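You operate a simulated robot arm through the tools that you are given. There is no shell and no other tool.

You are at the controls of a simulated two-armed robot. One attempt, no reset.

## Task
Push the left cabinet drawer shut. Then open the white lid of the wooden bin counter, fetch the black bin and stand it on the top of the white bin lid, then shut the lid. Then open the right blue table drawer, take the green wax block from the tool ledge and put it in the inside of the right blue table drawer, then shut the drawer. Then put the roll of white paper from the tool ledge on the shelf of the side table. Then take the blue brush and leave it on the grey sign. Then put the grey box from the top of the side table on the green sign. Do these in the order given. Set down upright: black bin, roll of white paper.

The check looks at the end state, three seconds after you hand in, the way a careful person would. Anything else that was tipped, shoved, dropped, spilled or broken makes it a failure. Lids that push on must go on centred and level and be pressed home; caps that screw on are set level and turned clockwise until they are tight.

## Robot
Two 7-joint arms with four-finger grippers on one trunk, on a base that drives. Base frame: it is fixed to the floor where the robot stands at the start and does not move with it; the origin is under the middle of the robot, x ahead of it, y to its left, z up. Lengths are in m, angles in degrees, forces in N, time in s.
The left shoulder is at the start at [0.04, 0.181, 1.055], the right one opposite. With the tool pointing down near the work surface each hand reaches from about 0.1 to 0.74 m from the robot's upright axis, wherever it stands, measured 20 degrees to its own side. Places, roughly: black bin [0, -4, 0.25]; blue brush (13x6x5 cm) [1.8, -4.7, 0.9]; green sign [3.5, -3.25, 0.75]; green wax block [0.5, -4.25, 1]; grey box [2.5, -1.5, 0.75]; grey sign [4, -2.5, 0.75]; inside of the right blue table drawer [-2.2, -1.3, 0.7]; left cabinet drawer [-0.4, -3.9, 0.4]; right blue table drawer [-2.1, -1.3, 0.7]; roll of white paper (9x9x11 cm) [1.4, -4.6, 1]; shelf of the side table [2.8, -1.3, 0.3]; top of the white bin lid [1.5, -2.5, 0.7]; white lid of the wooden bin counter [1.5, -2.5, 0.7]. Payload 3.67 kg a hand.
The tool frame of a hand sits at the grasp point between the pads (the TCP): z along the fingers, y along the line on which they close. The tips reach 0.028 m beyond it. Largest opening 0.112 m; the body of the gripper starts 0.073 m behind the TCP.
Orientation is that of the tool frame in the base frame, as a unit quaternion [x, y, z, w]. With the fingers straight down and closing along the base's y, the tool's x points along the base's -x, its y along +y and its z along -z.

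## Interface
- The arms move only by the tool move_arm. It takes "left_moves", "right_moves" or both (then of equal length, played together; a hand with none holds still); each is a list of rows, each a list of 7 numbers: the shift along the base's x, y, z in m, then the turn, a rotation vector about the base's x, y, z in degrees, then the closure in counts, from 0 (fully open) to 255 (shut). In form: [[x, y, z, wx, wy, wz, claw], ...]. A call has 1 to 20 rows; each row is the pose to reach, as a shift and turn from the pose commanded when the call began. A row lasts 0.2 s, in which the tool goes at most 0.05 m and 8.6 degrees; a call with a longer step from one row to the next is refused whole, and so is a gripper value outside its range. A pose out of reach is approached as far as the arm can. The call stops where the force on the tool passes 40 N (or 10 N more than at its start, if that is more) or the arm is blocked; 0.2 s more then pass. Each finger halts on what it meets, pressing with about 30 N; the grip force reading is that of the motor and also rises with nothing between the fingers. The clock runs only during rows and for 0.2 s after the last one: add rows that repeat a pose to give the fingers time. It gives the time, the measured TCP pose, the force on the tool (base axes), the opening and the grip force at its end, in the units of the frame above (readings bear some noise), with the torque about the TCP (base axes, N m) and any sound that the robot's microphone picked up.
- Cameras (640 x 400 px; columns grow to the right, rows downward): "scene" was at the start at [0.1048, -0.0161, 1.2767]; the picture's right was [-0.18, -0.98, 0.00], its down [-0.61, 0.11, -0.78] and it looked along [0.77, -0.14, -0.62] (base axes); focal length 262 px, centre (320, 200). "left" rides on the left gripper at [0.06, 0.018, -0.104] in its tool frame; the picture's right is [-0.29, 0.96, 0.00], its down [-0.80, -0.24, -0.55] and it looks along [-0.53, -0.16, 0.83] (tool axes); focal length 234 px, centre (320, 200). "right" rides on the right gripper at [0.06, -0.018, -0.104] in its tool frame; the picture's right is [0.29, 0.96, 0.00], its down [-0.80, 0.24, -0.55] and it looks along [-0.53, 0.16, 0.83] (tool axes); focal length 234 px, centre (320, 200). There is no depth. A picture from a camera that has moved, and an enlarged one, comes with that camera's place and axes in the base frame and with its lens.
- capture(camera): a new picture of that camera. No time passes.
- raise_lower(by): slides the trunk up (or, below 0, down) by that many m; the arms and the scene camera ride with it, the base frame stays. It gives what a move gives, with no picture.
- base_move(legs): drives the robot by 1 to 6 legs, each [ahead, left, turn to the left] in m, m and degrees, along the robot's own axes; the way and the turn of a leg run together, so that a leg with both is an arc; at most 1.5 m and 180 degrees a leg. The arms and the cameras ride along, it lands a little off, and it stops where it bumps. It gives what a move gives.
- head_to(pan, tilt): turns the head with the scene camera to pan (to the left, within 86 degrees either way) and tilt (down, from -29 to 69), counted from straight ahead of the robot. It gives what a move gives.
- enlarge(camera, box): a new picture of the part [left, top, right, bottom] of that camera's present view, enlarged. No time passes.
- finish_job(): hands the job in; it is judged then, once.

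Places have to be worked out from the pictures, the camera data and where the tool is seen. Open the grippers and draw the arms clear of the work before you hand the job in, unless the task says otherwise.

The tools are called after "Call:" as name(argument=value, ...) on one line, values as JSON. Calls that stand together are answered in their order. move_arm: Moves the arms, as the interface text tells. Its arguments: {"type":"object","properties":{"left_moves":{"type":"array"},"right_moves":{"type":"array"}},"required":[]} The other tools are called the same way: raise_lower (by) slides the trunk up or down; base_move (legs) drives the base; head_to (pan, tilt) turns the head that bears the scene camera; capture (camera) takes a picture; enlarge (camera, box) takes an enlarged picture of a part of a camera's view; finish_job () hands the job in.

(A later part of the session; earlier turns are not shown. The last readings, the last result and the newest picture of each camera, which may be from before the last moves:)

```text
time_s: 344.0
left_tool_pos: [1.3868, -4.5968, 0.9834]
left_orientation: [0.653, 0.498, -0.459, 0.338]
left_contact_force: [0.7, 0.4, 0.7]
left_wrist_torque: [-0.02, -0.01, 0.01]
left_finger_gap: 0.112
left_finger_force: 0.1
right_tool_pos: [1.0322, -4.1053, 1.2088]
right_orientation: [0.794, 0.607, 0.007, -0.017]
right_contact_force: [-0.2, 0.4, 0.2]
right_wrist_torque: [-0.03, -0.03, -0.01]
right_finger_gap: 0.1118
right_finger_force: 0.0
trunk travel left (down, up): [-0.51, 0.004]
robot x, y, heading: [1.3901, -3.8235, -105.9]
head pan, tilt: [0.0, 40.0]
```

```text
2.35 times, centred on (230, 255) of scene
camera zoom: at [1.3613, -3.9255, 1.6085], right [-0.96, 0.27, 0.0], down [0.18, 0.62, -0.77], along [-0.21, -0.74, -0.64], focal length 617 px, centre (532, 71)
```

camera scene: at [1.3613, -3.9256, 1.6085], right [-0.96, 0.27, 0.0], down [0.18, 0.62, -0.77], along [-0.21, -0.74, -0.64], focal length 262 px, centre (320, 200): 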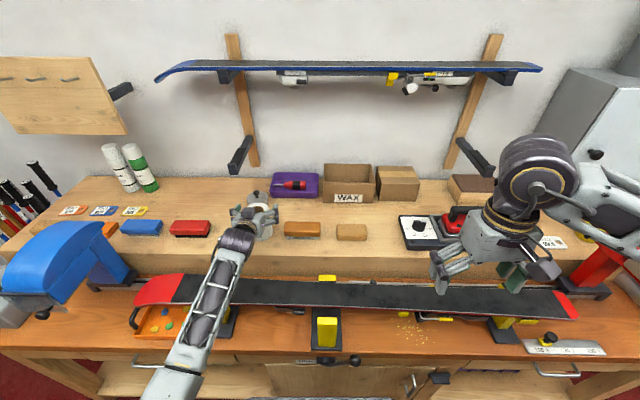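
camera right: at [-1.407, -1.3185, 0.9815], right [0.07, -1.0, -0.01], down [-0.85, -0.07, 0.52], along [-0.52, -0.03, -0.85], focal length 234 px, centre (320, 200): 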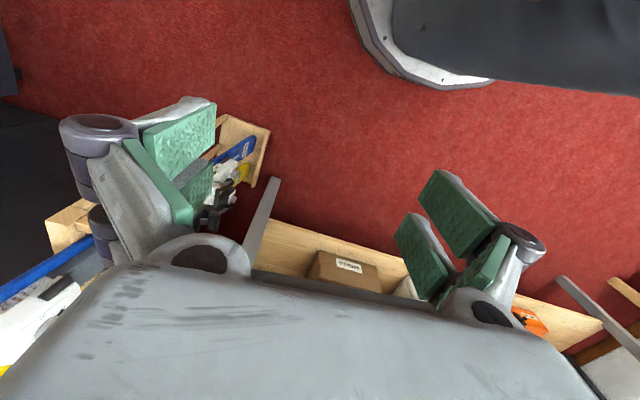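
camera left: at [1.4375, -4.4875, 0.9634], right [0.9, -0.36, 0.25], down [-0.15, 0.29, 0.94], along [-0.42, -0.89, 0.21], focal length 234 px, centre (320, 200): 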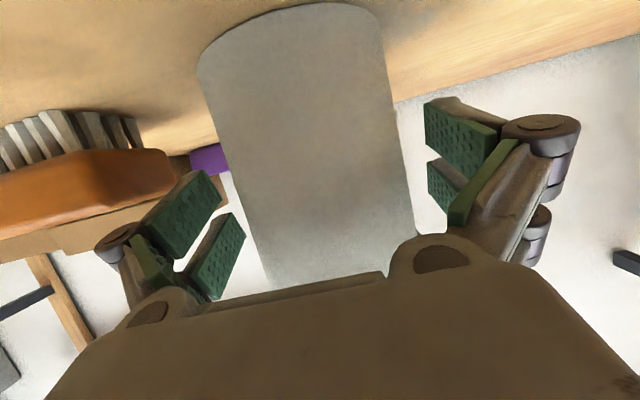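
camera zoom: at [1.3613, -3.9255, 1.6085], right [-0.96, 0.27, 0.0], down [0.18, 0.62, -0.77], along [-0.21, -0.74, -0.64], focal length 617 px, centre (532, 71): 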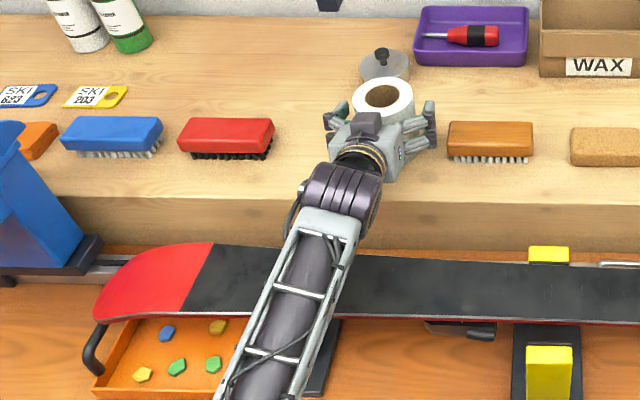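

Well centred, no contact. I close on the roll.

Call:
move_arm(left_moves=[[0, 0, 0, 0, 0, 0, 60], [0, 0, 0, 0, 0, 0, 150], [0, 0, 0, 0, 0, 0, 255], [0, 0, 0, 0, 0, 0, 255]])

Call:
move_arm(left_moves=[[0, 0, 0.015, 0, 0, 0, 255], [0, 0, 0.04, 0, 0, 0, 255], [0, 0, 0.08, 0, 0, 0, 255], [0, 0, 0.12, 0, 0, 0, 255]])

Call:
capture(camera="left")

Call:
capture(camera="scene")

```text
time_s: 345.0
left_tool_pos: [1.3887, -4.5955, 0.9846]
left_orientation: [0.653, 0.499, -0.459, 0.338]
left_contact_force: [0.6, 0.2, 1.1]
left_wrist_torque: [-0.05, -0.24, 0.02]
left_finger_gap: 0.0831
left_finger_force: 29.6
right_tool_pos: [1.033, -4.105, 1.2094]
right_orientation: [0.794, 0.607, 0.007, -0.017]
right_contact_force: [0.1, 0.8, 0.0]
right_wrist_torque: [-0.03, 0.04, -0.02]
right_finger_gap: 0.1122
right_finger_force: 0.0
trunk travel left (down, up): [-0.51, 0.004]
robot x, y, heading: [1.3904, -3.8199, -106.1]
head pan, tilt: [0.0, 40.0]
```

```text
time_s: 346.0
left_tool_pos: [1.3881, -4.599, 1.1045]
left_orientation: [0.653, 0.499, -0.458, 0.338]
left_contact_force: [-0.2, 0.5, -1.8]
left_wrist_torque: [-0.03, 0.0, 0.01]
left_finger_gap: 0.0831
left_finger_force: 30.0
right_tool_pos: [1.0321, -4.1048, 1.2078]
right_orientation: [0.794, 0.607, 0.007, -0.016]
right_contact_force: [0.7, 0.3, 0.1]
right_wrist_torque: [0.01, 0.0, -0.02]
right_finger_gap: 0.112
right_finger_force: 0.0
trunk travel left (down, up): [-0.51, 0.004]
robot x, y, heading: [1.3882, -3.8228, -105.8]
head pan, tilt: [0.0, 40.0]
```

```text
taken
camera left: at [1.439, -4.4906, 1.0852], right [0.9, -0.36, 0.25], down [-0.15, 0.29, 0.94], along [-0.42, -0.89, 0.21], focal length 234 px, centre (320, 200)
```

left: 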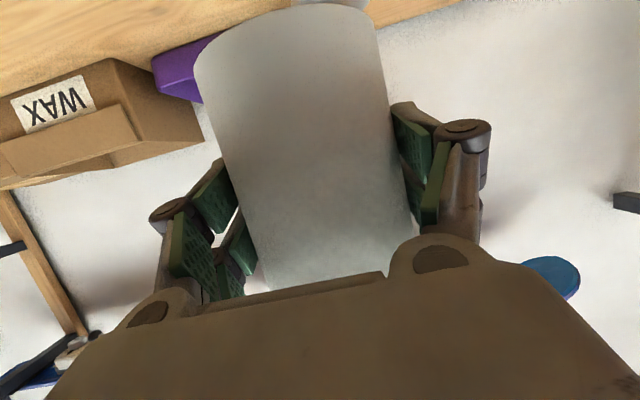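

```text
taken
camera scene: at [1.3611, -3.9254, 1.6086], right [-0.96, 0.27, 0.0], down [0.18, 0.62, -0.77], along [-0.21, -0.74, -0.64], focal length 262 px, centre (320, 200)
```

scene: 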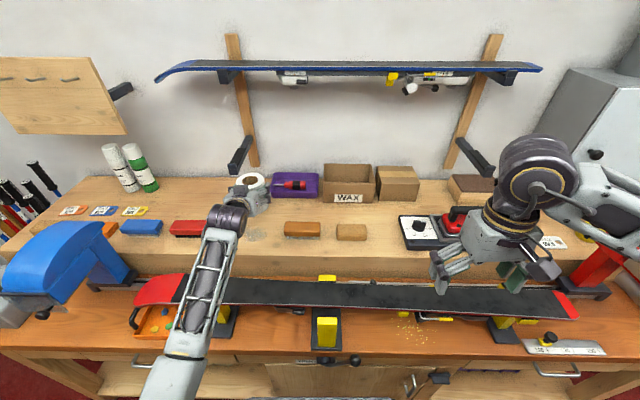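

Roll held upright. I retract the hand close to the body (reducing its pitch) before driving, staying high above the bench items.

Call:
move_arm(left_moves=[[0.0, 0.0, 0.04, 0, 0, 0, 255], [0.011, 0.038, 0.06, 0, 0, 0, 255], [0.022, 0.077, 0.06, 5.8, -1.7, 0, 255], [0.033, 0.115, 0.06, 11.5, -3.4, 0, 255], [0.044, 0.154, 0.06, 17.3, -5.1, 0, 255], [0.055, 0.192, 0.06, 23, -6.8, 0, 255], [0.066, 0.23, 0.06, 28.8, -8.5, 0, 255], [0.077, 0.269, 0.06, 34.5, -10.2, 0, 255], [0.088, 0.307, 0.06, 40.3, -11.9, 0, 255], [0.094, 0.325, 0.06, 46, -13.6, 0, 255]])

Call:
capture(camera="scene")

Call:
head_to(pan=70, tilt=30)

Call:
capture(camera="scene")

```text
time_s: 348.4
left_tool_pos: [1.5314, -4.3033, 1.1299]
left_orientation: [0.788, 0.572, -0.087, 0.209]
left_contact_force: [-0.4, -0.6, -2.8]
left_wrist_torque: [-0.04, 0.04, -0.03]
left_finger_gap: 0.0831
left_finger_force: 29.8
left hand out of reach, approached as far as the arm can: row 9, 10
right_tool_pos: [1.0335, -4.1052, 1.2091]
right_orientation: [0.794, 0.608, 0.007, -0.016]
right_contact_force: [0.9, 1.3, -0.1]
right_wrist_torque: [0.02, 0.0, -0.03]
right_finger_gap: 0.1121
right_finger_force: 0.1
trunk travel left (down, up): [-0.51, 0.004]
robot x, y, heading: [1.3921, -3.8241, -106.0]
head pan, tilt: [0.0, 40.0]
stopped in row 10 (left hand): the arm was blocked; the commanded pose is now the measured one
```

```text
taken
camera scene: at [1.3633, -3.9259, 1.6086], right [-0.96, 0.27, 0.0], down [0.17, 0.62, -0.77], along [-0.21, -0.74, -0.64], focal length 262 px, centre (320, 200)
```

scene: 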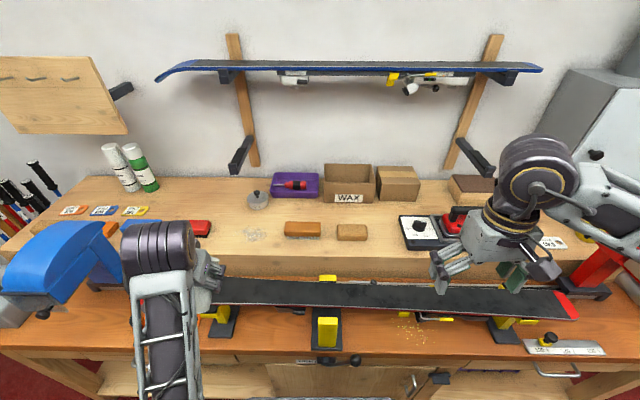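

```text
time_s: 349.8
left_tool_pos: [1.5288, -4.3044, 1.1311]
left_orientation: [0.788, 0.572, -0.088, 0.21]
left_contact_force: [-0.7, 0.1, -1.8]
left_wrist_torque: [0.0, 0.01, 0.02]
left_finger_gap: 0.083
left_finger_force: 29.5
right_tool_pos: [1.0321, -4.1059, 1.2098]
right_orientation: [0.794, 0.608, 0.007, -0.017]
right_contact_force: [0.4, 0.3, 0.5]
right_wrist_torque: [-0.01, 0.01, 0.02]
right_finger_gap: 0.112
right_finger_force: 0.1
trunk travel left (down, up): [-0.51, 0.004]
robot x, y, heading: [1.3896, -3.826, -105.9]
head pan, tilt: [70.0, 30.0]
```

```text
taken
camera scene: at [1.4576, -3.8968, 1.6239], right [-0.59, -0.81, 0.0], down [-0.4, 0.29, -0.87], along [0.7, -0.51, -0.5], focal length 262 px, centre (320, 200)
```

scene: 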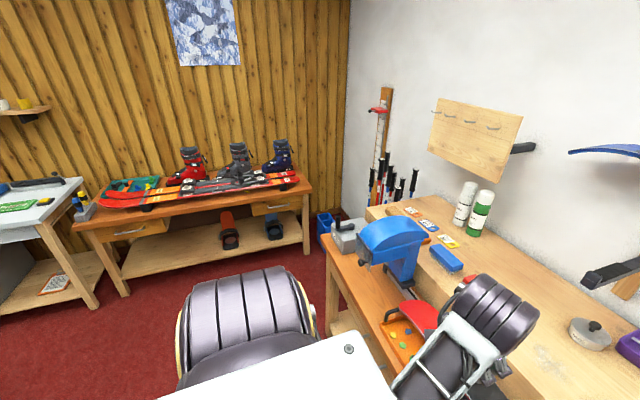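

The corridor east of the counter is open. I back off slightly, sidestep east past the counter, then turn north toward the side table.

Call:
base_move(legs=[[-0.18, 0, 0], [0, 0.95, 0], [0, 0, 90], [-0.15, 0.85, 0], [0, 0, 90]])

Call:
head_to(pan=0, tilt=30)

Call:
capture(camera="scene")

```text
time_s: 364.5
left_tool_pos: [2.9172, -2.9266, 1.13]
left_orientation: [0.121, 0.967, 0.093, 0.204]
left_contact_force: [-1.6, 0.6, -2.2]
left_wrist_torque: [-0.04, 0.03, 0.01]
left_finger_gap: 0.0832
left_finger_force: 30.0
right_tool_pos: [2.7529, -3.4356, 1.2085]
right_orientation: [0.099, 0.995, -0.007, -0.016]
right_contact_force: [-0.4, 0.2, 0.2]
right_wrist_torque: [-0.02, 0.03, 0.02]
right_finger_gap: 0.1118
right_finger_force: 0.0
trunk travel left (down, up): [-0.51, 0.004]
robot x, y, heading: [2.4468, -3.0986, -11.9]
head pan, tilt: [70.0, 30.0]
stopped in leg 4: the robot was blocked; the commanded pose is now the measured one
```

```text
time_s: 365.9
left_tool_pos: [2.9164, -2.9267, 1.1307]
left_orientation: [0.12, 0.967, 0.095, 0.206]
left_contact_force: [-0.5, -0.1, -2.5]
left_wrist_torque: [0.02, 0.0, 0.01]
left_finger_gap: 0.083
left_finger_force: 30.0
right_tool_pos: [2.7526, -3.437, 1.2105]
right_orientation: [0.098, 0.995, -0.007, -0.016]
right_contact_force: [-0.5, -0.2, -0.4]
right_wrist_torque: [-0.01, -0.01, 0.05]
right_finger_gap: 0.1122
right_finger_force: 0.0
trunk travel left (down, up): [-0.51, 0.004]
robot x, y, heading: [2.4466, -3.0963, -11.9]
head pan, tilt: [0.0, 30.0]
```

```text
taken
camera scene: at [2.5555, -3.1217, 1.6239], right [-0.21, -0.98, 0.0], down [-0.49, 0.1, -0.87], along [0.85, -0.18, -0.5], focal length 262 px, centre (320, 200)
```

scene: 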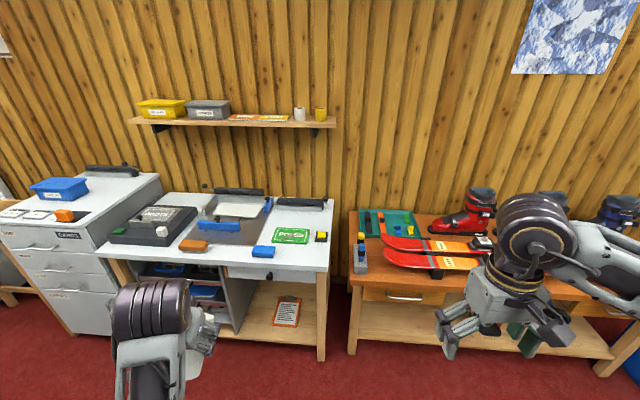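

My base rear brushed the grey counter (robot stopped). I drive 0.15 m away from it, turn north, and check everything.

Call:
base_move(legs=[[0.18, 0, 0]])

Call:
head_to(pan=86, tilt=40)

Call:
capture(camera="scene")

```text
time_s: 367.4
left_tool_pos: [3.0913, -2.9658, 1.1317]
left_orientation: [0.121, 0.966, 0.094, 0.208]
left_contact_force: [-0.5, -0.4, -2.5]
left_wrist_torque: [0.0, -0.04, 0.0]
left_finger_gap: 0.0831
left_finger_force: 29.6
right_tool_pos: [2.9269, -3.4747, 1.2093]
right_orientation: [0.1, 0.995, -0.008, -0.015]
right_contact_force: [-0.3, 0.9, 0.2]
right_wrist_torque: [0.03, 0.01, 0.0]
right_finger_gap: 0.1121
right_finger_force: 0.0
trunk travel left (down, up): [-0.51, 0.004]
robot x, y, heading: [2.6273, -3.1311, -11.8]
head pan, tilt: [0.0, 30.0]
```

```text
time_s: 369.0
left_tool_pos: [3.0929, -2.9657, 1.1309]
left_orientation: [0.121, 0.966, 0.095, 0.206]
left_contact_force: [-0.6, -0.1, -2.4]
left_wrist_torque: [-0.01, 0.01, -0.01]
left_finger_gap: 0.0828
left_finger_force: 30.3
right_tool_pos: [2.9289, -3.4746, 1.2092]
right_orientation: [0.099, 0.995, -0.008, -0.017]
right_contact_force: [-0.2, 0.3, 0.6]
right_wrist_torque: [0.0, 0.01, -0.01]
right_finger_gap: 0.112
right_finger_force: 0.0
trunk travel left (down, up): [-0.51, 0.004]
robot x, y, heading: [2.6241, -3.1352, -11.8]
head pan, tilt: [85.9, 40.0]
```

```text
taken
camera scene: at [2.6668, -3.0587, 1.6086], right [0.96, -0.28, 0.0], down [-0.18, -0.62, -0.77], along [0.21, 0.74, -0.64], focal length 262 px, centre (320, 200)
```

scene: 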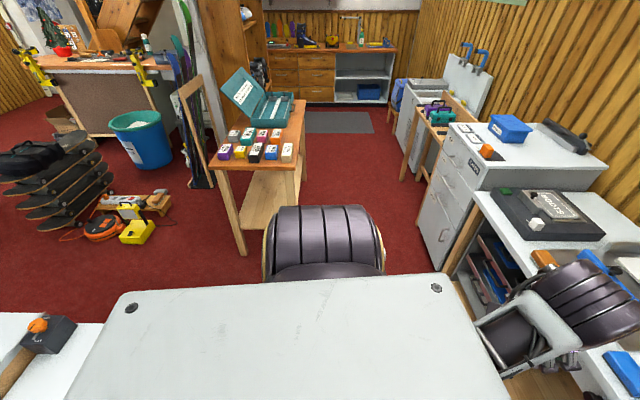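

A clear view of the side table: its narrow end faces me, shelf below. Zooming in.

Call:
enlarge(camera="scene", box=[170, 60, 340, 270])

Call:
enlarge(camera="scene", box=[440, 100, 640, 240])

```text
1.90 times, centred on (255, 165) of scene
camera zoom: at [2.6668, -3.0587, 1.6086], right [0.96, -0.28, 0.0], down [-0.18, -0.62, -0.77], along [0.21, 0.74, -0.64], focal length 499 px, centre (444, 267)
```

zoom: 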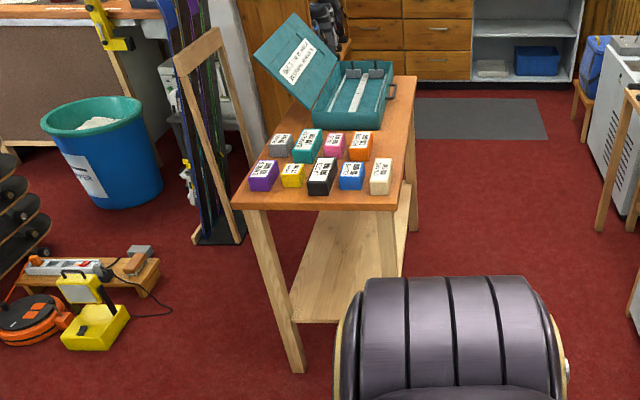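

```text
2.86 times, centred on (540, 170) of scene
camera zoom: at [2.6668, -3.0587, 1.6086], right [0.96, -0.28, 0.0], down [-0.18, -0.62, -0.77], along [0.21, 0.74, -0.64], focal length 749 px, centre (-309, 286)
```

zoom: 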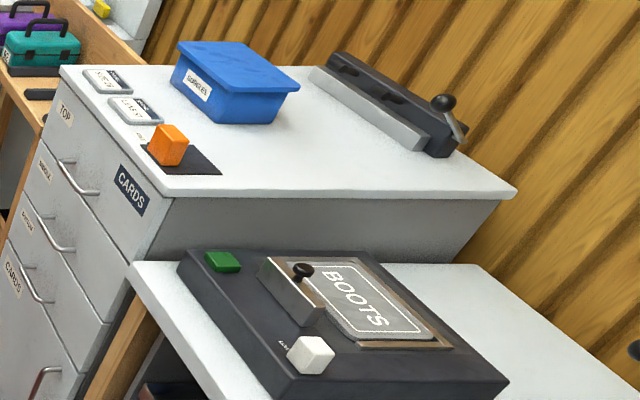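

The grey box is the rear-left block on the table. Plan: approach the table's south end offset so the left arm enters between its legs. Turn north and drive to a standoff.

Call:
base_move(legs=[[0, 0, 85.9], [0.55, 0.1, 0]])

Call:
head_to(pan=10, tilt=45)

Call:
capture(camera="scene")

```text
time_s: 376.3
left_tool_pos: [2.5269, -2.1075, 1.1321]
left_orientation: [-0.574, 0.786, 0.211, 0.086]
left_contact_force: [0.4, 0.5, -2.1]
left_wrist_torque: [0.0, 0.03, 0.02]
left_finger_gap: 0.083
left_finger_force: 30.0
right_tool_pos: [3.0258, -2.3021, 1.2096]
right_orientation: [-0.61, 0.792, -0.016, -0.008]
right_contact_force: [0.1, -0.5, -0.2]
right_wrist_torque: [0.01, 0.02, -0.02]
right_finger_gap: 0.1122
right_finger_force: 0.1
trunk travel left (down, up): [-0.51, 0.004]
robot x, y, heading: [2.6723, -2.5866, 74.6]
head pan, tilt: [85.9, 40.0]
```

```text
time_s: 377.8
left_tool_pos: [2.5266, -2.1057, 1.1317]
left_orientation: [-0.575, 0.786, 0.211, 0.086]
left_contact_force: [0.0, 0.7, -1.7]
left_wrist_torque: [-0.01, 0.0, -0.01]
left_finger_gap: 0.0827
left_finger_force: 29.9
right_tool_pos: [3.0262, -2.3013, 1.2097]
right_orientation: [-0.611, 0.791, -0.017, -0.007]
right_contact_force: [-0.5, 0.3, -0.4]
right_wrist_torque: [0.0, 0.01, 0.03]
right_finger_gap: 0.1119
right_finger_force: 0.1
trunk travel left (down, up): [-0.51, 0.004]
robot x, y, heading: [2.6703, -2.5846, 74.8]
head pan, tilt: [10.0, 45.0]
```

```text
taken
camera scene: at [2.6833, -2.4858, 1.6013], right [1.0, -0.09, 0.0], down [-0.07, -0.7, -0.71], along [0.07, 0.7, -0.71], focal length 262 px, centre (320, 200)
```

scene: 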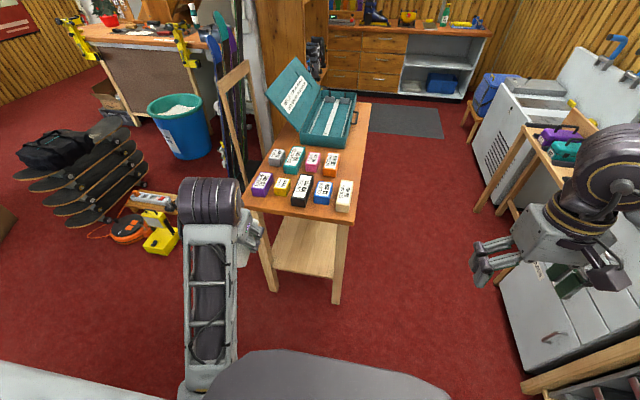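

I re-pitch the left hand forward so the roll is upright again and extend it, still short of the table; then lower the trunk.

Call:
move_arm(left_moves=[[0.0115, 0.034, 0, 5.9, -3.6, -0.8, 255], [0.023, 0.068, 0, 11.8, -7.2, -1.6, 255], [0.0345, 0.1016, 0, 17.7, -10.8, -2.4, 255], [0.046, 0.1354, 0, 23.7, -14.5, -3.1, 255], [0.0575, 0.1693, 0, 29.6, -18.1, -3.9, 255], [0.069, 0.203, 0, 35.5, -21.7, -4.7, 255], [0.0805, 0.237, 0, 41.4, -25.3, -5.5, 255]])

Call:
raise_lower(by=-0.3)

Call:
capture(camera="scene")

Call:
capture(camera="left")

```text
time_s: 379.4
left_tool_pos: [2.6064, -1.8676, 1.1296]
left_orientation: [-0.502, 0.65, 0.339, 0.458]
left_contact_force: [-0.6, 0.3, -2.1]
left_wrist_torque: [-0.01, 0.03, 0.01]
left_finger_gap: 0.0831
left_finger_force: 29.7
right_tool_pos: [3.0265, -2.3004, 1.2088]
right_orientation: [-0.611, 0.792, -0.018, -0.007]
right_contact_force: [-0.1, -0.2, -0.5]
right_wrist_torque: [-0.04, -0.01, 0.03]
right_finger_gap: 0.1119
right_finger_force: 0.1
trunk travel left (down, up): [-0.51, 0.004]
robot x, y, heading: [2.6725, -2.5853, 74.4]
head pan, tilt: [10.0, 45.0]
```

```text
time_s: 382.4
left_tool_pos: [2.607, -1.8698, 0.8317]
left_orientation: [-0.502, 0.651, 0.339, 0.458]
left_contact_force: [-0.5, 0.4, -2.5]
left_wrist_torque: [-0.06, 0.01, -0.01]
left_finger_gap: 0.083
left_finger_force: 30.2
right_tool_pos: [3.0269, -2.3011, 0.9113]
right_orientation: [-0.611, 0.792, -0.017, -0.007]
right_contact_force: [0.7, 0.6, -0.9]
right_wrist_torque: [-0.01, 0.01, 0.02]
right_finger_gap: 0.1123
right_finger_force: 0.1
trunk travel left (down, up): [-0.21, 0.304]
robot x, y, heading: [2.671, -2.5878, 74.6]
head pan, tilt: [10.0, 45.0]
```

```text
taken
camera scene: at [2.6833, -2.4858, 1.3024], right [1.0, -0.09, 0.0], down [-0.07, -0.7, -0.71], along [0.07, 0.7, -0.71], focal length 262 px, centre (320, 200)
```

scene: 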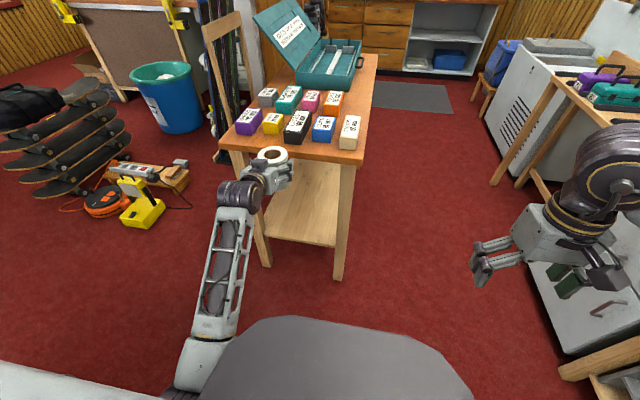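

```text
taken
camera left: at [2.5586, -1.9786, 0.8121], right [-0.9, 0.35, 0.25], down [0.15, -0.29, 0.94], along [0.41, 0.89, 0.21], focal length 234 px, centre (320, 200)
```

left: 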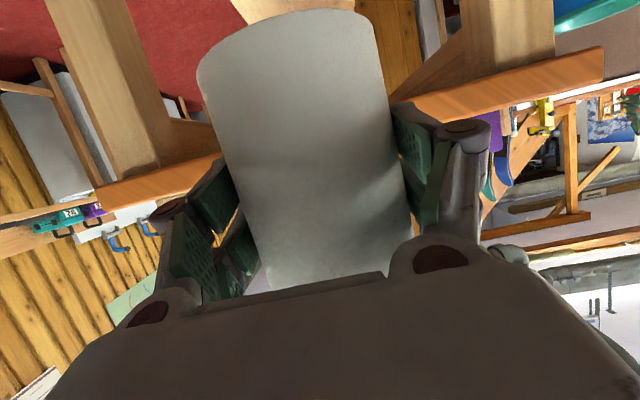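

The roll is upright. I lower the trunk 0.1 m more and the arm in steps, watching forearm clearance to my own base.

Call:
raise_lower(by=-0.1)

Call:
move_arm(left_moves=[[0, 0, -0.04, 0, 0, 0, 255], [0, 0, -0.08, 0, 0, 0, 255], [0, 0, -0.12, 0, 0, 0, 255], [0, 0, -0.16, 0, 0, 0, 255]])

Call:
capture(camera="scene")

```text
time_s: 383.7
left_tool_pos: [2.6069, -1.869, 0.7308]
left_orientation: [-0.502, 0.65, 0.34, 0.458]
left_contact_force: [0.3, -0.6, -2.1]
left_wrist_torque: [-0.01, -0.05, 0.0]
left_finger_gap: 0.083
left_finger_force: 29.9
right_tool_pos: [3.0275, -2.3027, 0.81]
right_orientation: [-0.61, 0.792, -0.017, -0.007]
right_contact_force: [0.9, -0.9, 0.2]
right_wrist_torque: [0.0, 0.01, 0.0]
right_finger_gap: 0.1119
right_finger_force: 0.0
trunk travel left (down, up): [-0.11, 0.404]
robot x, y, heading: [2.67, -2.581, 74.4]
head pan, tilt: [10.0, 45.0]
```

```text
time_s: 384.7
left_tool_pos: [2.6073, -1.8693, 0.5704]
left_orientation: [-0.502, 0.65, 0.34, 0.458]
left_contact_force: [-0.7, 0.6, -2.3]
left_wrist_torque: [-0.02, 0.0, 0.0]
left_finger_gap: 0.0831
left_finger_force: 29.9
right_tool_pos: [3.0269, -2.3011, 0.8091]
right_orientation: [-0.611, 0.792, -0.016, -0.007]
right_contact_force: [0.4, 0.1, 0.4]
right_wrist_torque: [0.0, 0.02, -0.01]
right_finger_gap: 0.1116
right_finger_force: 0.1
trunk travel left (down, up): [-0.11, 0.404]
robot x, y, heading: [2.6733, -2.5885, 74.6]
head pan, tilt: [10.0, 45.0]
```

```text
taken
camera scene: at [2.6833, -2.4855, 1.2013], right [1.0, -0.09, 0.0], down [-0.07, -0.7, -0.71], along [0.07, 0.7, -0.71], focal length 262 px, centre (320, 200)
```

scene: 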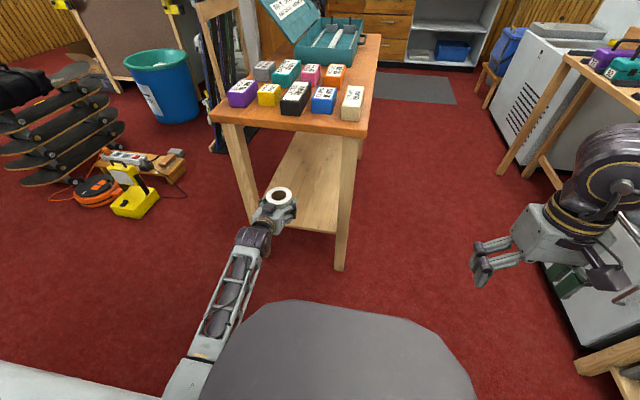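

Clear so far. I lower another 0.14 m.

Call:
move_arm(left_moves=[[0, 0, -0.035, 0, 0, 0, 255], [0, 0, -0.07, 0, 0, 0, 255], [0, 0, -0.105, 0, 0, 0, 255], [0, 0, -0.14, 0, 0, 0, 255]])

Call:
capture(camera="scene")

Call:
capture(camera="left")

```text
time_s: 385.7
left_tool_pos: [2.6053, -1.8688, 0.4308]
left_orientation: [-0.501, 0.65, 0.34, 0.459]
left_contact_force: [0.4, 0.4, -2.5]
left_wrist_torque: [-0.02, -0.01, 0.01]
left_finger_gap: 0.0831
left_finger_force: 30.2
right_tool_pos: [3.0259, -2.301, 0.8085]
right_orientation: [-0.61, 0.792, -0.016, -0.007]
right_contact_force: [-0.6, 0.8, -0.3]
right_wrist_torque: [-0.02, 0.0, 0.02]
right_finger_gap: 0.1118
right_finger_force: 0.0
trunk travel left (down, up): [-0.11, 0.404]
robot x, y, heading: [2.6701, -2.5851, 74.6]
head pan, tilt: [10.0, 45.0]
```

```text
taken
camera scene: at [2.6833, -2.4855, 1.2013], right [1.0, -0.09, 0.0], down [-0.07, -0.7, -0.71], along [0.07, 0.7, -0.71], focal length 262 px, centre (320, 200)
```

scene: 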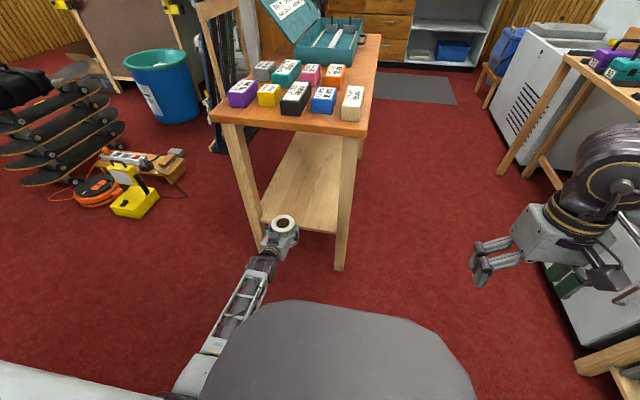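

```text
taken
camera left: at [2.558, -1.9791, 0.4106], right [-0.9, 0.35, 0.25], down [0.15, -0.29, 0.94], along [0.41, 0.89, 0.21], focal length 234 px, centre (320, 200)
```

left: 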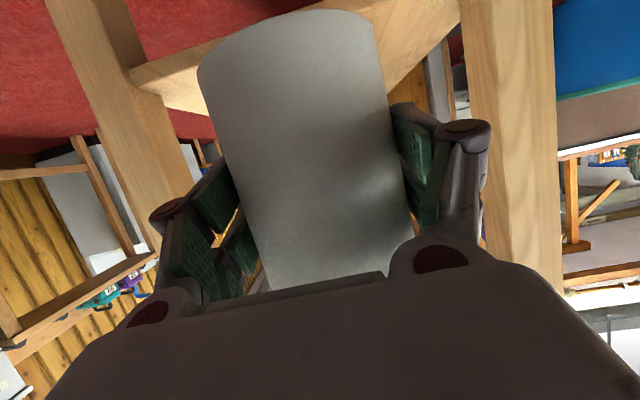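

The roll is aligned between the legs (≈1 cm right needed). I drive forward in two steps.

Call:
base_move(legs=[[0.14, -0.01, 0]])

Call:
capture(camera="left")

Call:
capture(camera="scene")

```text
time_s: 387.1
left_tool_pos: [2.6517, -1.736, 0.4299]
left_orientation: [-0.503, 0.65, 0.34, 0.457]
left_contact_force: [-0.4, 0.5, -2.3]
left_wrist_torque: [0.02, -0.01, 0.0]
left_finger_gap: 0.0832
left_finger_force: 30.0
right_tool_pos: [3.0743, -2.1674, 0.8077]
right_orientation: [-0.612, 0.791, -0.017, -0.008]
right_contact_force: [0.2, 0.2, -0.7]
right_wrist_torque: [-0.02, -0.02, 0.03]
right_finger_gap: 0.112
right_finger_force: 0.1
trunk travel left (down, up): [-0.11, 0.404]
robot x, y, heading: [2.7169, -2.4547, 74.7]
head pan, tilt: [10.0, 45.0]
```

```text
taken
camera left: at [2.6043, -1.8461, 0.4096], right [-0.9, 0.35, 0.25], down [0.15, -0.29, 0.95], along [0.41, 0.89, 0.21], focal length 234 px, centre (320, 200)
```

left: 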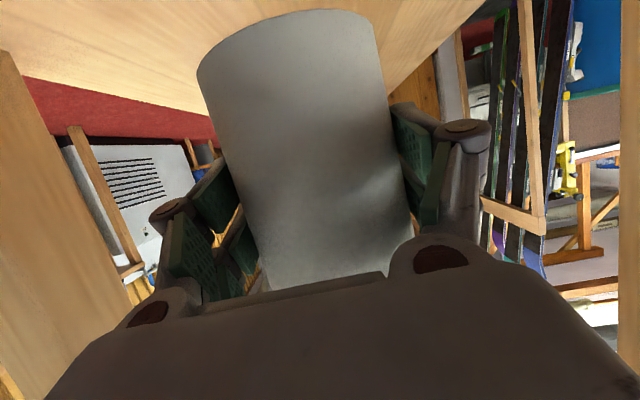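

```text
taken
camera scene: at [2.731, -2.3508, 1.2011], right [1.0, -0.09, 0.0], down [-0.07, -0.71, -0.71], along [0.06, 0.7, -0.71], focal length 262 px, centre (320, 200)
```

scene: 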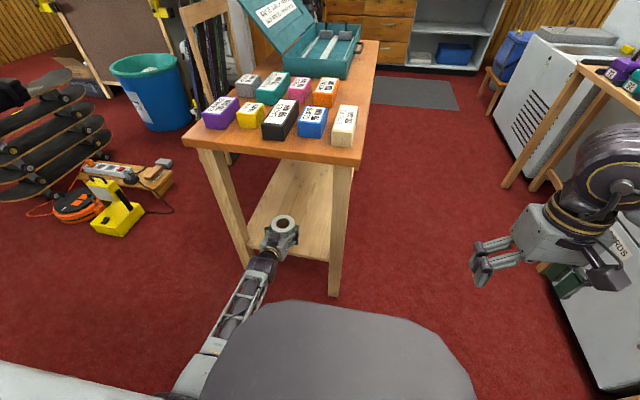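

Passing between the legs cleanly. 0.12 m more.

Call:
base_move(legs=[[0.12, -0.005, 0]])

Call:
capture(camera="scene")

Call:
capture(camera="left")

```text
time_s: 388.3
left_tool_pos: [2.691, -1.622, 0.4289]
left_orientation: [-0.502, 0.651, 0.339, 0.457]
left_contact_force: [-0.5, -0.5, -2.0]
left_wrist_torque: [-0.01, -0.02, -0.03]
left_finger_gap: 0.0831
left_finger_force: 30.2
right_tool_pos: [3.1113, -2.0532, 0.8082]
right_orientation: [-0.61, 0.792, -0.018, -0.008]
right_contact_force: [0.8, 0.8, 0.8]
right_wrist_torque: [-0.03, 0.0, -0.02]
right_finger_gap: 0.1119
right_finger_force: 0.0
trunk travel left (down, up): [-0.11, 0.404]
robot x, y, heading: [2.7524, -2.3367, 74.3]
head pan, tilt: [10.0, 45.0]
```

```text
taken
camera scene: at [2.7676, -2.2374, 1.2011], right [1.0, -0.1, 0.0], down [-0.07, -0.71, -0.71], along [0.07, 0.7, -0.71], focal length 262 px, centre (320, 200)
```

scene: 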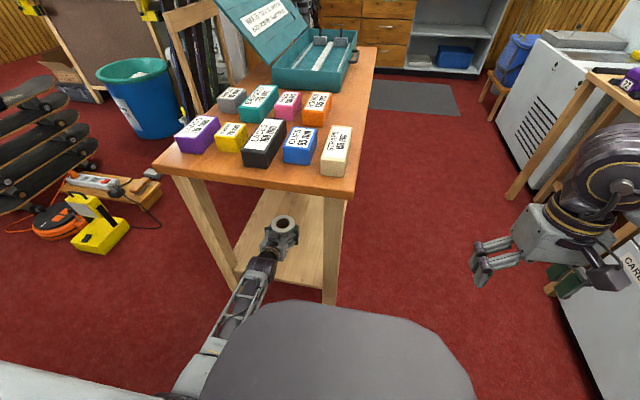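

```text
taken
camera left: at [2.6423, -1.7325, 0.4095], right [-0.9, 0.35, 0.25], down [0.15, -0.29, 0.95], along [0.41, 0.89, 0.21], focal length 234 px, centre (320, 200)
```

left: 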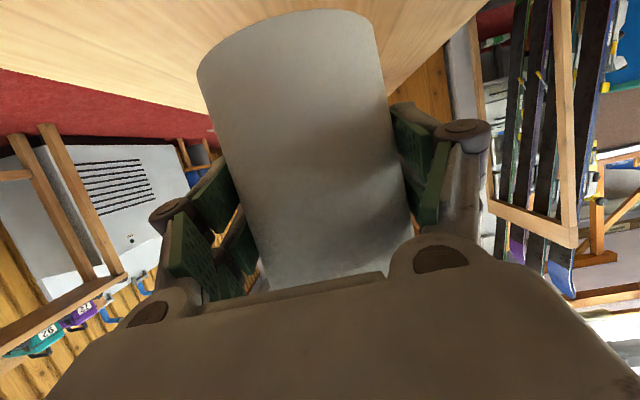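

The roll is above the shelf. I lower to contact in small steps.

Call:
move_arm(left_moves=[[0, 0, -0.02, 0, 0, 0, 255], [0, 0, -0.038, 0, 0, 0, 255], [0, 0, -0.046, 0, 0, 0, 255]])

Call:
capture(camera="left")

```text
time_s: 389.1
left_tool_pos: [2.6917, -1.6242, 0.3836]
left_orientation: [-0.502, 0.651, 0.339, 0.457]
left_contact_force: [-0.6, 0.2, -1.0]
left_wrist_torque: [-0.02, -0.02, 0.04]
left_finger_gap: 0.0832
left_finger_force: 29.2
right_tool_pos: [3.1104, -2.0546, 0.8091]
right_orientation: [-0.61, 0.792, -0.016, -0.007]
right_contact_force: [0.4, 0.5, -0.2]
right_wrist_torque: [-0.02, 0.02, 0.0]
right_finger_gap: 0.1119
right_finger_force: 0.0
trunk travel left (down, up): [-0.11, 0.404]
robot x, y, heading: [2.7532, -2.3401, 74.7]
head pan, tilt: [10.0, 45.0]
```

```text
taken
camera left: at [2.642, -1.7329, 0.3636], right [-0.9, 0.35, 0.25], down [0.15, -0.29, 0.95], along [0.41, 0.89, 0.21], focal length 234 px, centre (320, 200)
```

left: 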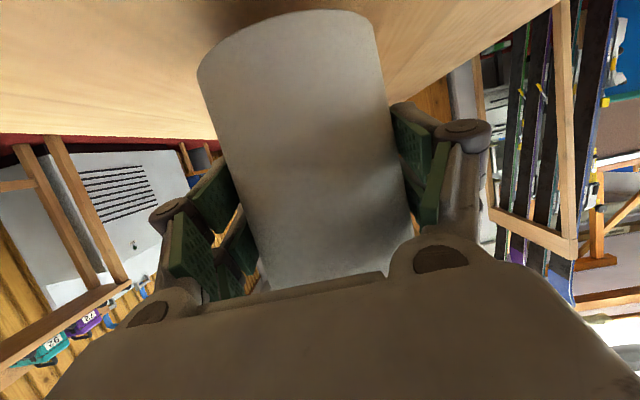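

Weight reading dropped slightly; lower a few more millimetres.

Call:
move_arm(left_moves=[[0, 0, -0.004, 0, 0, 0, 255], [0, 0, -0.008, 0, 0, 0, 255]])

```text
time_s: 389.7
left_tool_pos: [2.6896, -1.6228, 0.3769]
left_orientation: [-0.502, 0.65, 0.34, 0.457]
left_contact_force: [0.1, 0.4, -2.8]
left_wrist_torque: [-0.04, -0.02, 0.0]
left_finger_gap: 0.083
left_finger_force: 30.7
right_tool_pos: [3.1103, -2.0543, 0.8096]
right_orientation: [-0.611, 0.791, -0.017, -0.007]
right_contact_force: [0.1, 0.1, 0.3]
right_wrist_torque: [-0.01, -0.01, 0.0]
right_finger_gap: 0.1119
right_finger_force: 0.1
trunk travel left (down, up): [-0.11, 0.404]
robot x, y, heading: [2.753, -2.3385, 74.6]
head pan, tilt: [10.0, 45.0]
```

Call:
move_arm(left_moves=[[0, 0, -0.003, 0, 0, 0, 255], [0, 0, -0.006, 0, 0, 0, 255]])

```text
time_s: 390.3
left_tool_pos: [2.6906, -1.6225, 0.3711]
left_orientation: [-0.502, 0.651, 0.339, 0.458]
left_contact_force: [-0.4, 0.6, -2.1]
left_wrist_torque: [-0.01, -0.01, 0.02]
left_finger_gap: 0.083
left_finger_force: 29.7
right_tool_pos: [3.1098, -2.056, 0.81]
right_orientation: [-0.61, 0.792, -0.017, -0.006]
right_contact_force: [-0.5, -0.5, 0.1]
right_wrist_torque: [-0.06, 0.02, -0.01]
right_finger_gap: 0.112
right_finger_force: 0.1
trunk travel left (down, up): [-0.11, 0.404]
robot x, y, heading: [2.7521, -2.3396, 74.2]
head pan, tilt: [10.0, 45.0]
```

No contact yet (still −2 N weight). I continue downward in 4 mm steps.

Call:
move_arm(left_moves=[[0, 0, -0.004, 0, 0, 0, 255], [0, 0, -0.008, 0, 0, 0, 255]])

Call:
capture(camera="left")

Call:
enlarge(camera="scene", box=[210, 180, 360, 320])

```text
time_s: 390.9
left_tool_pos: [2.6894, -1.6232, 0.3639]
left_orientation: [-0.501, 0.65, 0.34, 0.458]
left_contact_force: [0.1, -1.7, 1.7]
left_wrist_torque: [-0.05, 0.15, 0.04]
left_finger_gap: 0.083
left_finger_force: 30.4
right_tool_pos: [3.1101, -2.0556, 0.81]
right_orientation: [-0.61, 0.792, -0.017, -0.007]
right_contact_force: [-0.8, -0.4, -0.8]
right_wrist_torque: [0.02, 0.0, -0.03]
right_finger_gap: 0.1122
right_finger_force: 0.1
trunk travel left (down, up): [-0.11, 0.404]
robot x, y, heading: [2.7519, -2.3385, 74.5]
head pan, tilt: [10.0, 45.0]
```

```text
taken
camera left: at [2.6415, -1.7322, 0.3434], right [-0.9, 0.35, 0.25], down [0.15, -0.29, 0.94], along [0.41, 0.89, 0.21], focal length 234 px, centre (320, 200)
```

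left: 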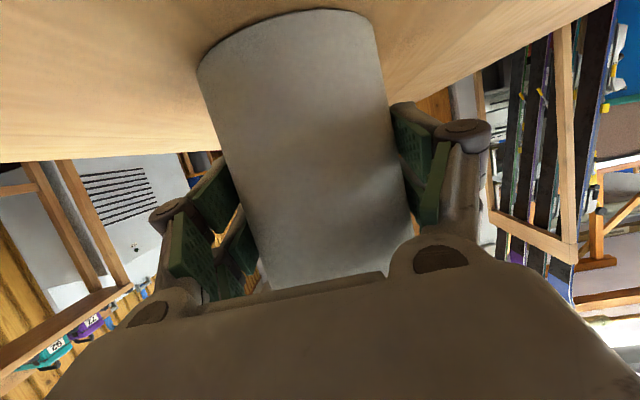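

```text
2.86 times, centred on (285, 250) of scene
camera zoom: at [2.7671, -2.2395, 1.2014], right [1.0, -0.1, 0.0], down [-0.07, -0.7, -0.71], along [0.07, 0.7, -0.71], focal length 749 px, centre (420, 57)
```

zoom: 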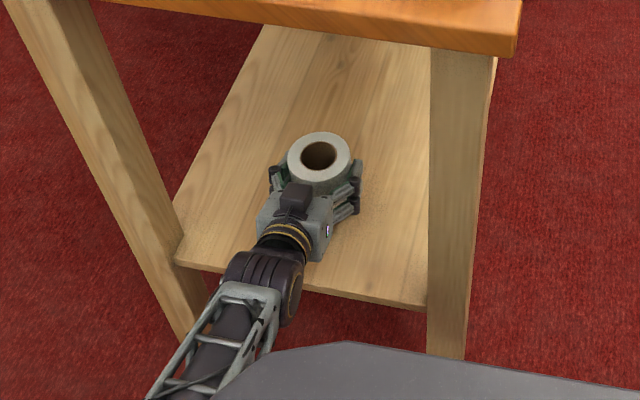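

Contact (+1.7 N, shadow under the roll). I settle 1.5 mm more and open.

Call:
move_arm(left_moves=[[0, 0, -0.0015, 0, 0, 0, 255], [0, 0, -0.0015, 0, 0, 0, 200], [0, 0, -0.0015, 0, 0, 0, 100], [0, 0, -0.0015, 0, 0, 0, 0], [0, 0, -0.0015, 0, 0, 0, 0], [0, 0, -0.0015, 0, 0, 0, 0]])

Call:
capture(camera="left")

Call:
enlarge(camera="scene", box=[210, 180, 360, 320])

```text
time_s: 392.3
left_tool_pos: [2.6904, -1.6228, 0.3609]
left_orientation: [-0.501, 0.652, 0.338, 0.458]
left_contact_force: [0.3, -0.2, -0.1]
left_wrist_torque: [-0.02, 0.03, -0.01]
left_finger_gap: 0.1121
left_finger_force: 0.0
right_tool_pos: [3.1103, -2.0564, 0.8088]
right_orientation: [-0.61, 0.792, -0.016, -0.007]
right_contact_force: [0.0, 0.4, -0.6]
right_wrist_torque: [-0.01, 0.0, 0.03]
right_finger_gap: 0.112
right_finger_force: 0.1
trunk travel left (down, up): [-0.11, 0.404]
robot x, y, heading: [2.7534, -2.3399, 74.5]
head pan, tilt: [10.0, 45.0]
```

```text
taken
camera left: at [2.642, -1.7328, 0.3412], right [-0.9, 0.35, 0.25], down [0.15, -0.29, 0.94], along [0.41, 0.89, 0.21], focal length 234 px, centre (320, 200)
```

left: 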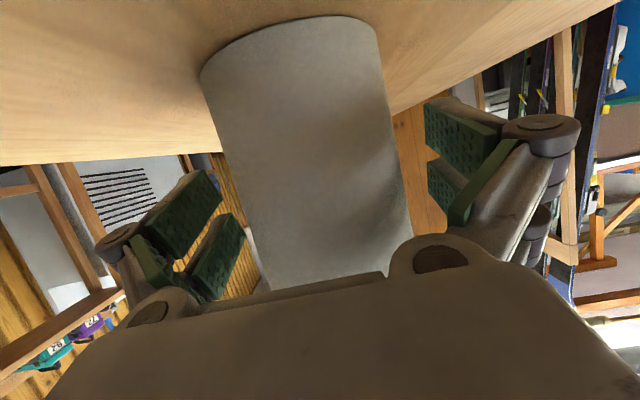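

```text
2.86 times, centred on (285, 250) of scene
camera zoom: at [2.7671, -2.2393, 1.2013], right [1.0, -0.1, 0.0], down [-0.07, -0.7, -0.71], along [0.07, 0.7, -0.71], focal length 749 px, centre (420, 57)
```

zoom: 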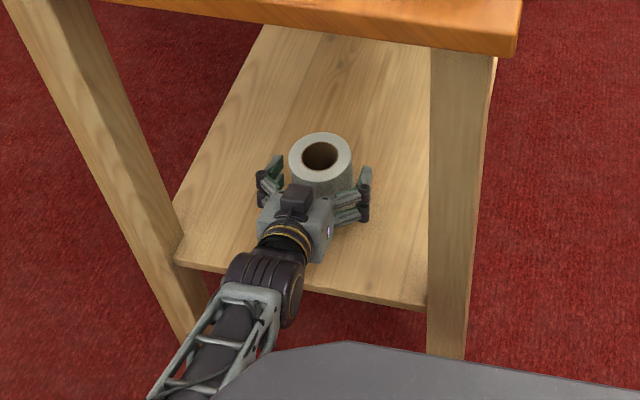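

The roll stands upright on the shelf. I raise the open hand straight up off it, then back out with the base.

Call:
move_arm(left_moves=[[0, 0, 0.02, 0, 0, 0, 0], [0, 0, 0.05, 0, 0, 0, 0], [0, 0, 0.085, 0, 0, 0, 0], [0, 0, 0.11, 0, 0, 0, 0]])

Call:
capture(camera="left")

Call:
base_move(legs=[[-0.3, 0.0, 0]])

Call:
capture(camera="scene")

```text
time_s: 393.3
left_tool_pos: [2.6891, -1.6238, 0.4703]
left_orientation: [-0.502, 0.651, 0.34, 0.457]
left_contact_force: [-0.3, 0.4, 0.6]
left_wrist_torque: [0.02, 0.03, -0.02]
left_finger_gap: 0.1118
left_finger_force: 0.1
right_tool_pos: [3.1115, -2.0553, 0.8086]
right_orientation: [-0.61, 0.792, -0.018, -0.007]
right_contact_force: [-0.3, -1.4, -0.5]
right_wrist_torque: [-0.02, 0.0, -0.04]
right_finger_gap: 0.1121
right_finger_force: 0.0
trunk travel left (down, up): [-0.11, 0.404]
robot x, y, heading: [2.7536, -2.3417, 74.7]
head pan, tilt: [10.0, 45.0]
```

```text
taken
camera left: at [2.641, -1.7335, 0.4504], right [-0.9, 0.35, 0.25], down [0.15, -0.29, 0.95], along [0.41, 0.89, 0.21], focal length 234 px, centre (320, 200)
```

left: 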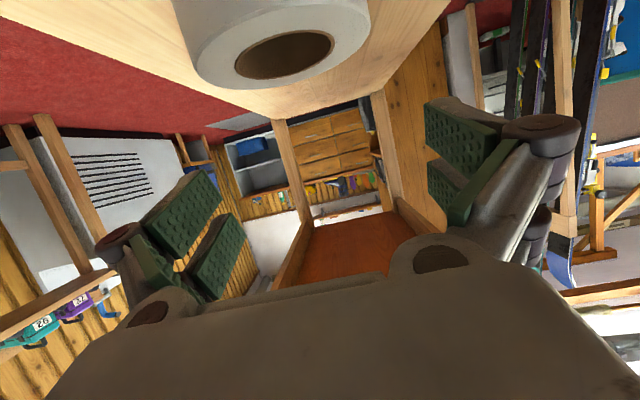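

```text
time_s: 395.4
left_tool_pos: [2.6107, -1.9118, 0.4703]
left_orientation: [-0.5, 0.652, 0.339, 0.459]
left_contact_force: [0.0, 0.1, 1.1]
left_wrist_torque: [-0.03, -0.01, 0.05]
left_finger_gap: 0.1121
left_finger_force: 0.1
right_tool_pos: [3.0317, -2.3443, 0.8097]
right_orientation: [-0.61, 0.793, -0.017, -0.007]
right_contact_force: [-0.4, 0.0, -0.4]
right_wrist_torque: [0.05, -0.02, 0.0]
right_finger_gap: 0.1121
right_finger_force: 0.0
trunk travel left (down, up): [-0.11, 0.404]
robot x, y, heading: [2.6741, -2.6276, 74.3]
head pan, tilt: [10.0, 45.0]
```

```text
taken
camera scene: at [2.687, -2.5286, 1.2014], right [1.0, -0.1, 0.0], down [-0.07, -0.7, -0.71], along [0.07, 0.7, -0.71], focal length 262 px, centre (320, 200)
```

scene: 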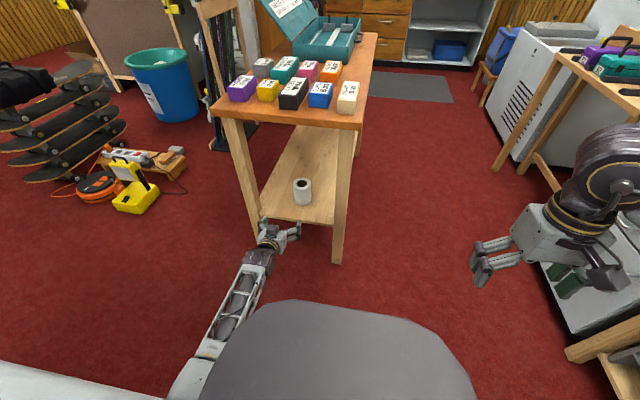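

Roll is upright on the shelf. Next the blue brush. I raise the trunk and restore the left hand's downward carry pose.

Call:
raise_lower(by=0.315)

Call:
move_arm(left_moves=[[-0.005, -0.02, 0.04, -7.3, 2.0, 0, 0], [-0.01, -0.04, 0.08, -14.6, 4.1, 0, 0], [-0.016, -0.06, 0.12, -21.8, 6.1, 0, 0], [-0.022, -0.08, 0.16, -29.1, 8.2, 0, 0], [-0.03, -0.11, 0.2, -36.4, 10.2, 0, 0], [-0.038, -0.14, 0.24, -43.7, 12.3, 0, 0], [-0.046, -0.17, 0.27, -50.9, 14.3, 0, 0], [-0.054, -0.2, 0.3, -58.2, 16.4, 0, 0], [-0.062, -0.23, 0.32, -65.5, 18.4, 0, 0], [-0.07, -0.26, 0.33, -65.5, 18.4, 0, 0], [-0.08, -0.29, 0.33, -65.5, 18.4, 0, 0]])

Call:
head_to(pan=-70, tilt=30)

Call:
capture(camera="scene")

```text
time_s: 398.5
left_tool_pos: [2.6114, -1.9125, 0.7853]
left_orientation: [-0.501, 0.652, 0.339, 0.458]
left_contact_force: [-0.3, -0.5, 0.0]
left_wrist_torque: [-0.01, 0.0, 0.01]
left_finger_gap: 0.1122
left_finger_force: 0.0
right_tool_pos: [3.0315, -2.3447, 1.1237]
right_orientation: [-0.61, 0.792, -0.016, -0.007]
right_contact_force: [0.7, 0.1, 0.4]
right_wrist_torque: [-0.01, 0.01, 0.03]
right_finger_gap: 0.112
right_finger_force: 0.0
trunk travel left (down, up): [-0.425, 0.089]
robot x, y, heading: [2.6731, -2.6278, 74.6]
head pan, tilt: [10.0, 45.0]
```

```text
refused: row 5 steps farther than a row can; nothing moved
```

```text
time_s: 400.1
left_tool_pos: [2.6099, -1.9122, 0.7862]
left_orientation: [-0.5, 0.651, 0.339, 0.459]
left_contact_force: [0.0, 0.2, 0.0]
left_wrist_torque: [-0.01, 0.02, 0.0]
left_finger_gap: 0.1121
left_finger_force: 0.1
right_tool_pos: [3.0319, -2.3438, 1.1253]
right_orientation: [-0.609, 0.793, -0.017, -0.007]
right_contact_force: [-0.5, 0.0, -0.6]
right_wrist_torque: [-0.01, -0.03, 0.0]
right_finger_gap: 0.1122
right_finger_force: 0.1
trunk travel left (down, up): [-0.425, 0.089]
robot x, y, heading: [2.6718, -2.6304, 74.5]
head pan, tilt: [-70.0, 30.0]
```

```text
taken
camera scene: at [2.7696, -2.6014, 1.5393], right [0.08, -1.0, 0.0], down [-0.5, -0.04, -0.87], along [0.86, 0.07, -0.5], focal length 262 px, centre (320, 200)
```

scene: 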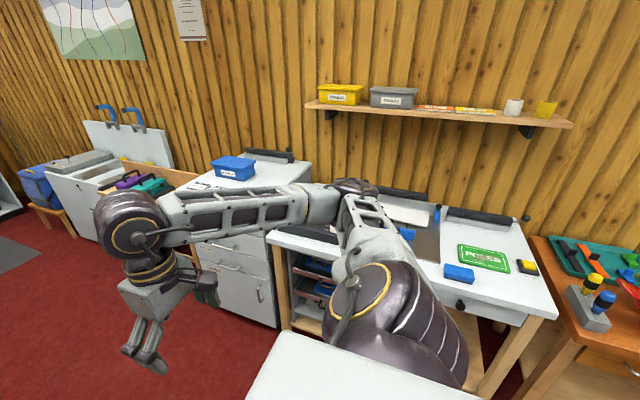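

One step was too long; I resend the hand move with shorter steps.

Call:
move_arm(left_moves=[[-0.005, -0.02, 0.035, -7.3, 2.0, 0, 0], [-0.01, -0.04, 0.07, -14.6, 4.1, 0, 0], [-0.016, -0.06, 0.105, -21.8, 6.1, 0, 0], [-0.022, -0.08, 0.14, -29.1, 8.2, 0, 0], [-0.029, -0.105, 0.175, -36.4, 10.2, 0, 0], [-0.036, -0.13, 0.21, -43.7, 12.3, 0, 0], [-0.043, -0.155, 0.245, -50.9, 14.3, 0, 0], [-0.052, -0.185, 0.275, -58.2, 16.4, 0, 0], [-0.061, -0.215, 0.305, -65.5, 18.4, 0, 0], [-0.07, -0.245, 0.33, -65.5, 18.4, 0, 0], [-0.08, -0.285, 0.33, -65.5, 18.4, 0, 0]])

Call:
enlarge(camera="scene", box=[380, 160, 600, 300])

```text
time_s: 402.4
left_tool_pos: [2.5301, -2.1978, 1.1161]
left_orientation: [-0.611, 0.792, 0.005, 0.013]
left_contact_force: [-0.8, -1.0, -0.9]
left_wrist_torque: [0.05, -0.01, 0.01]
left_finger_gap: 0.1122
left_finger_force: 0.0
right_tool_pos: [3.03, -2.3471, 1.1254]
right_orientation: [-0.611, 0.792, -0.017, -0.006]
right_contact_force: [0.3, 0.1, -0.6]
right_wrist_torque: [0.05, -0.01, -0.02]
right_finger_gap: 0.1119
right_finger_force: 0.0
trunk travel left (down, up): [-0.425, 0.089]
robot x, y, heading: [2.6723, -2.6289, 74.3]
head pan, tilt: [-70.0, 30.0]
```

```text
2.86 times, centred on (490, 230) of scene
camera zoom: at [2.7673, -2.6036, 1.5396], right [0.08, -1.0, 0.0], down [-0.5, -0.04, -0.87], along [0.86, 0.07, -0.5], focal length 749 px, centre (-166, 114)
```

zoom: 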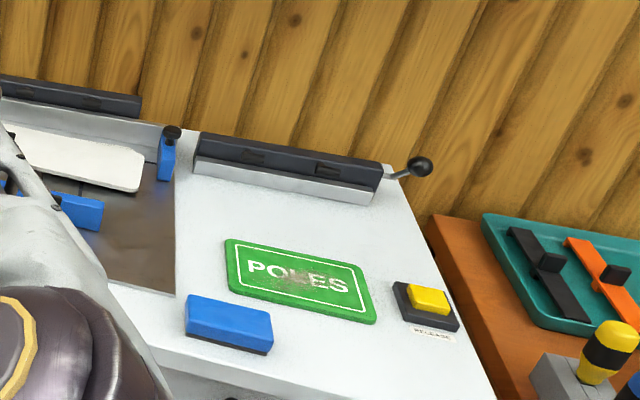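

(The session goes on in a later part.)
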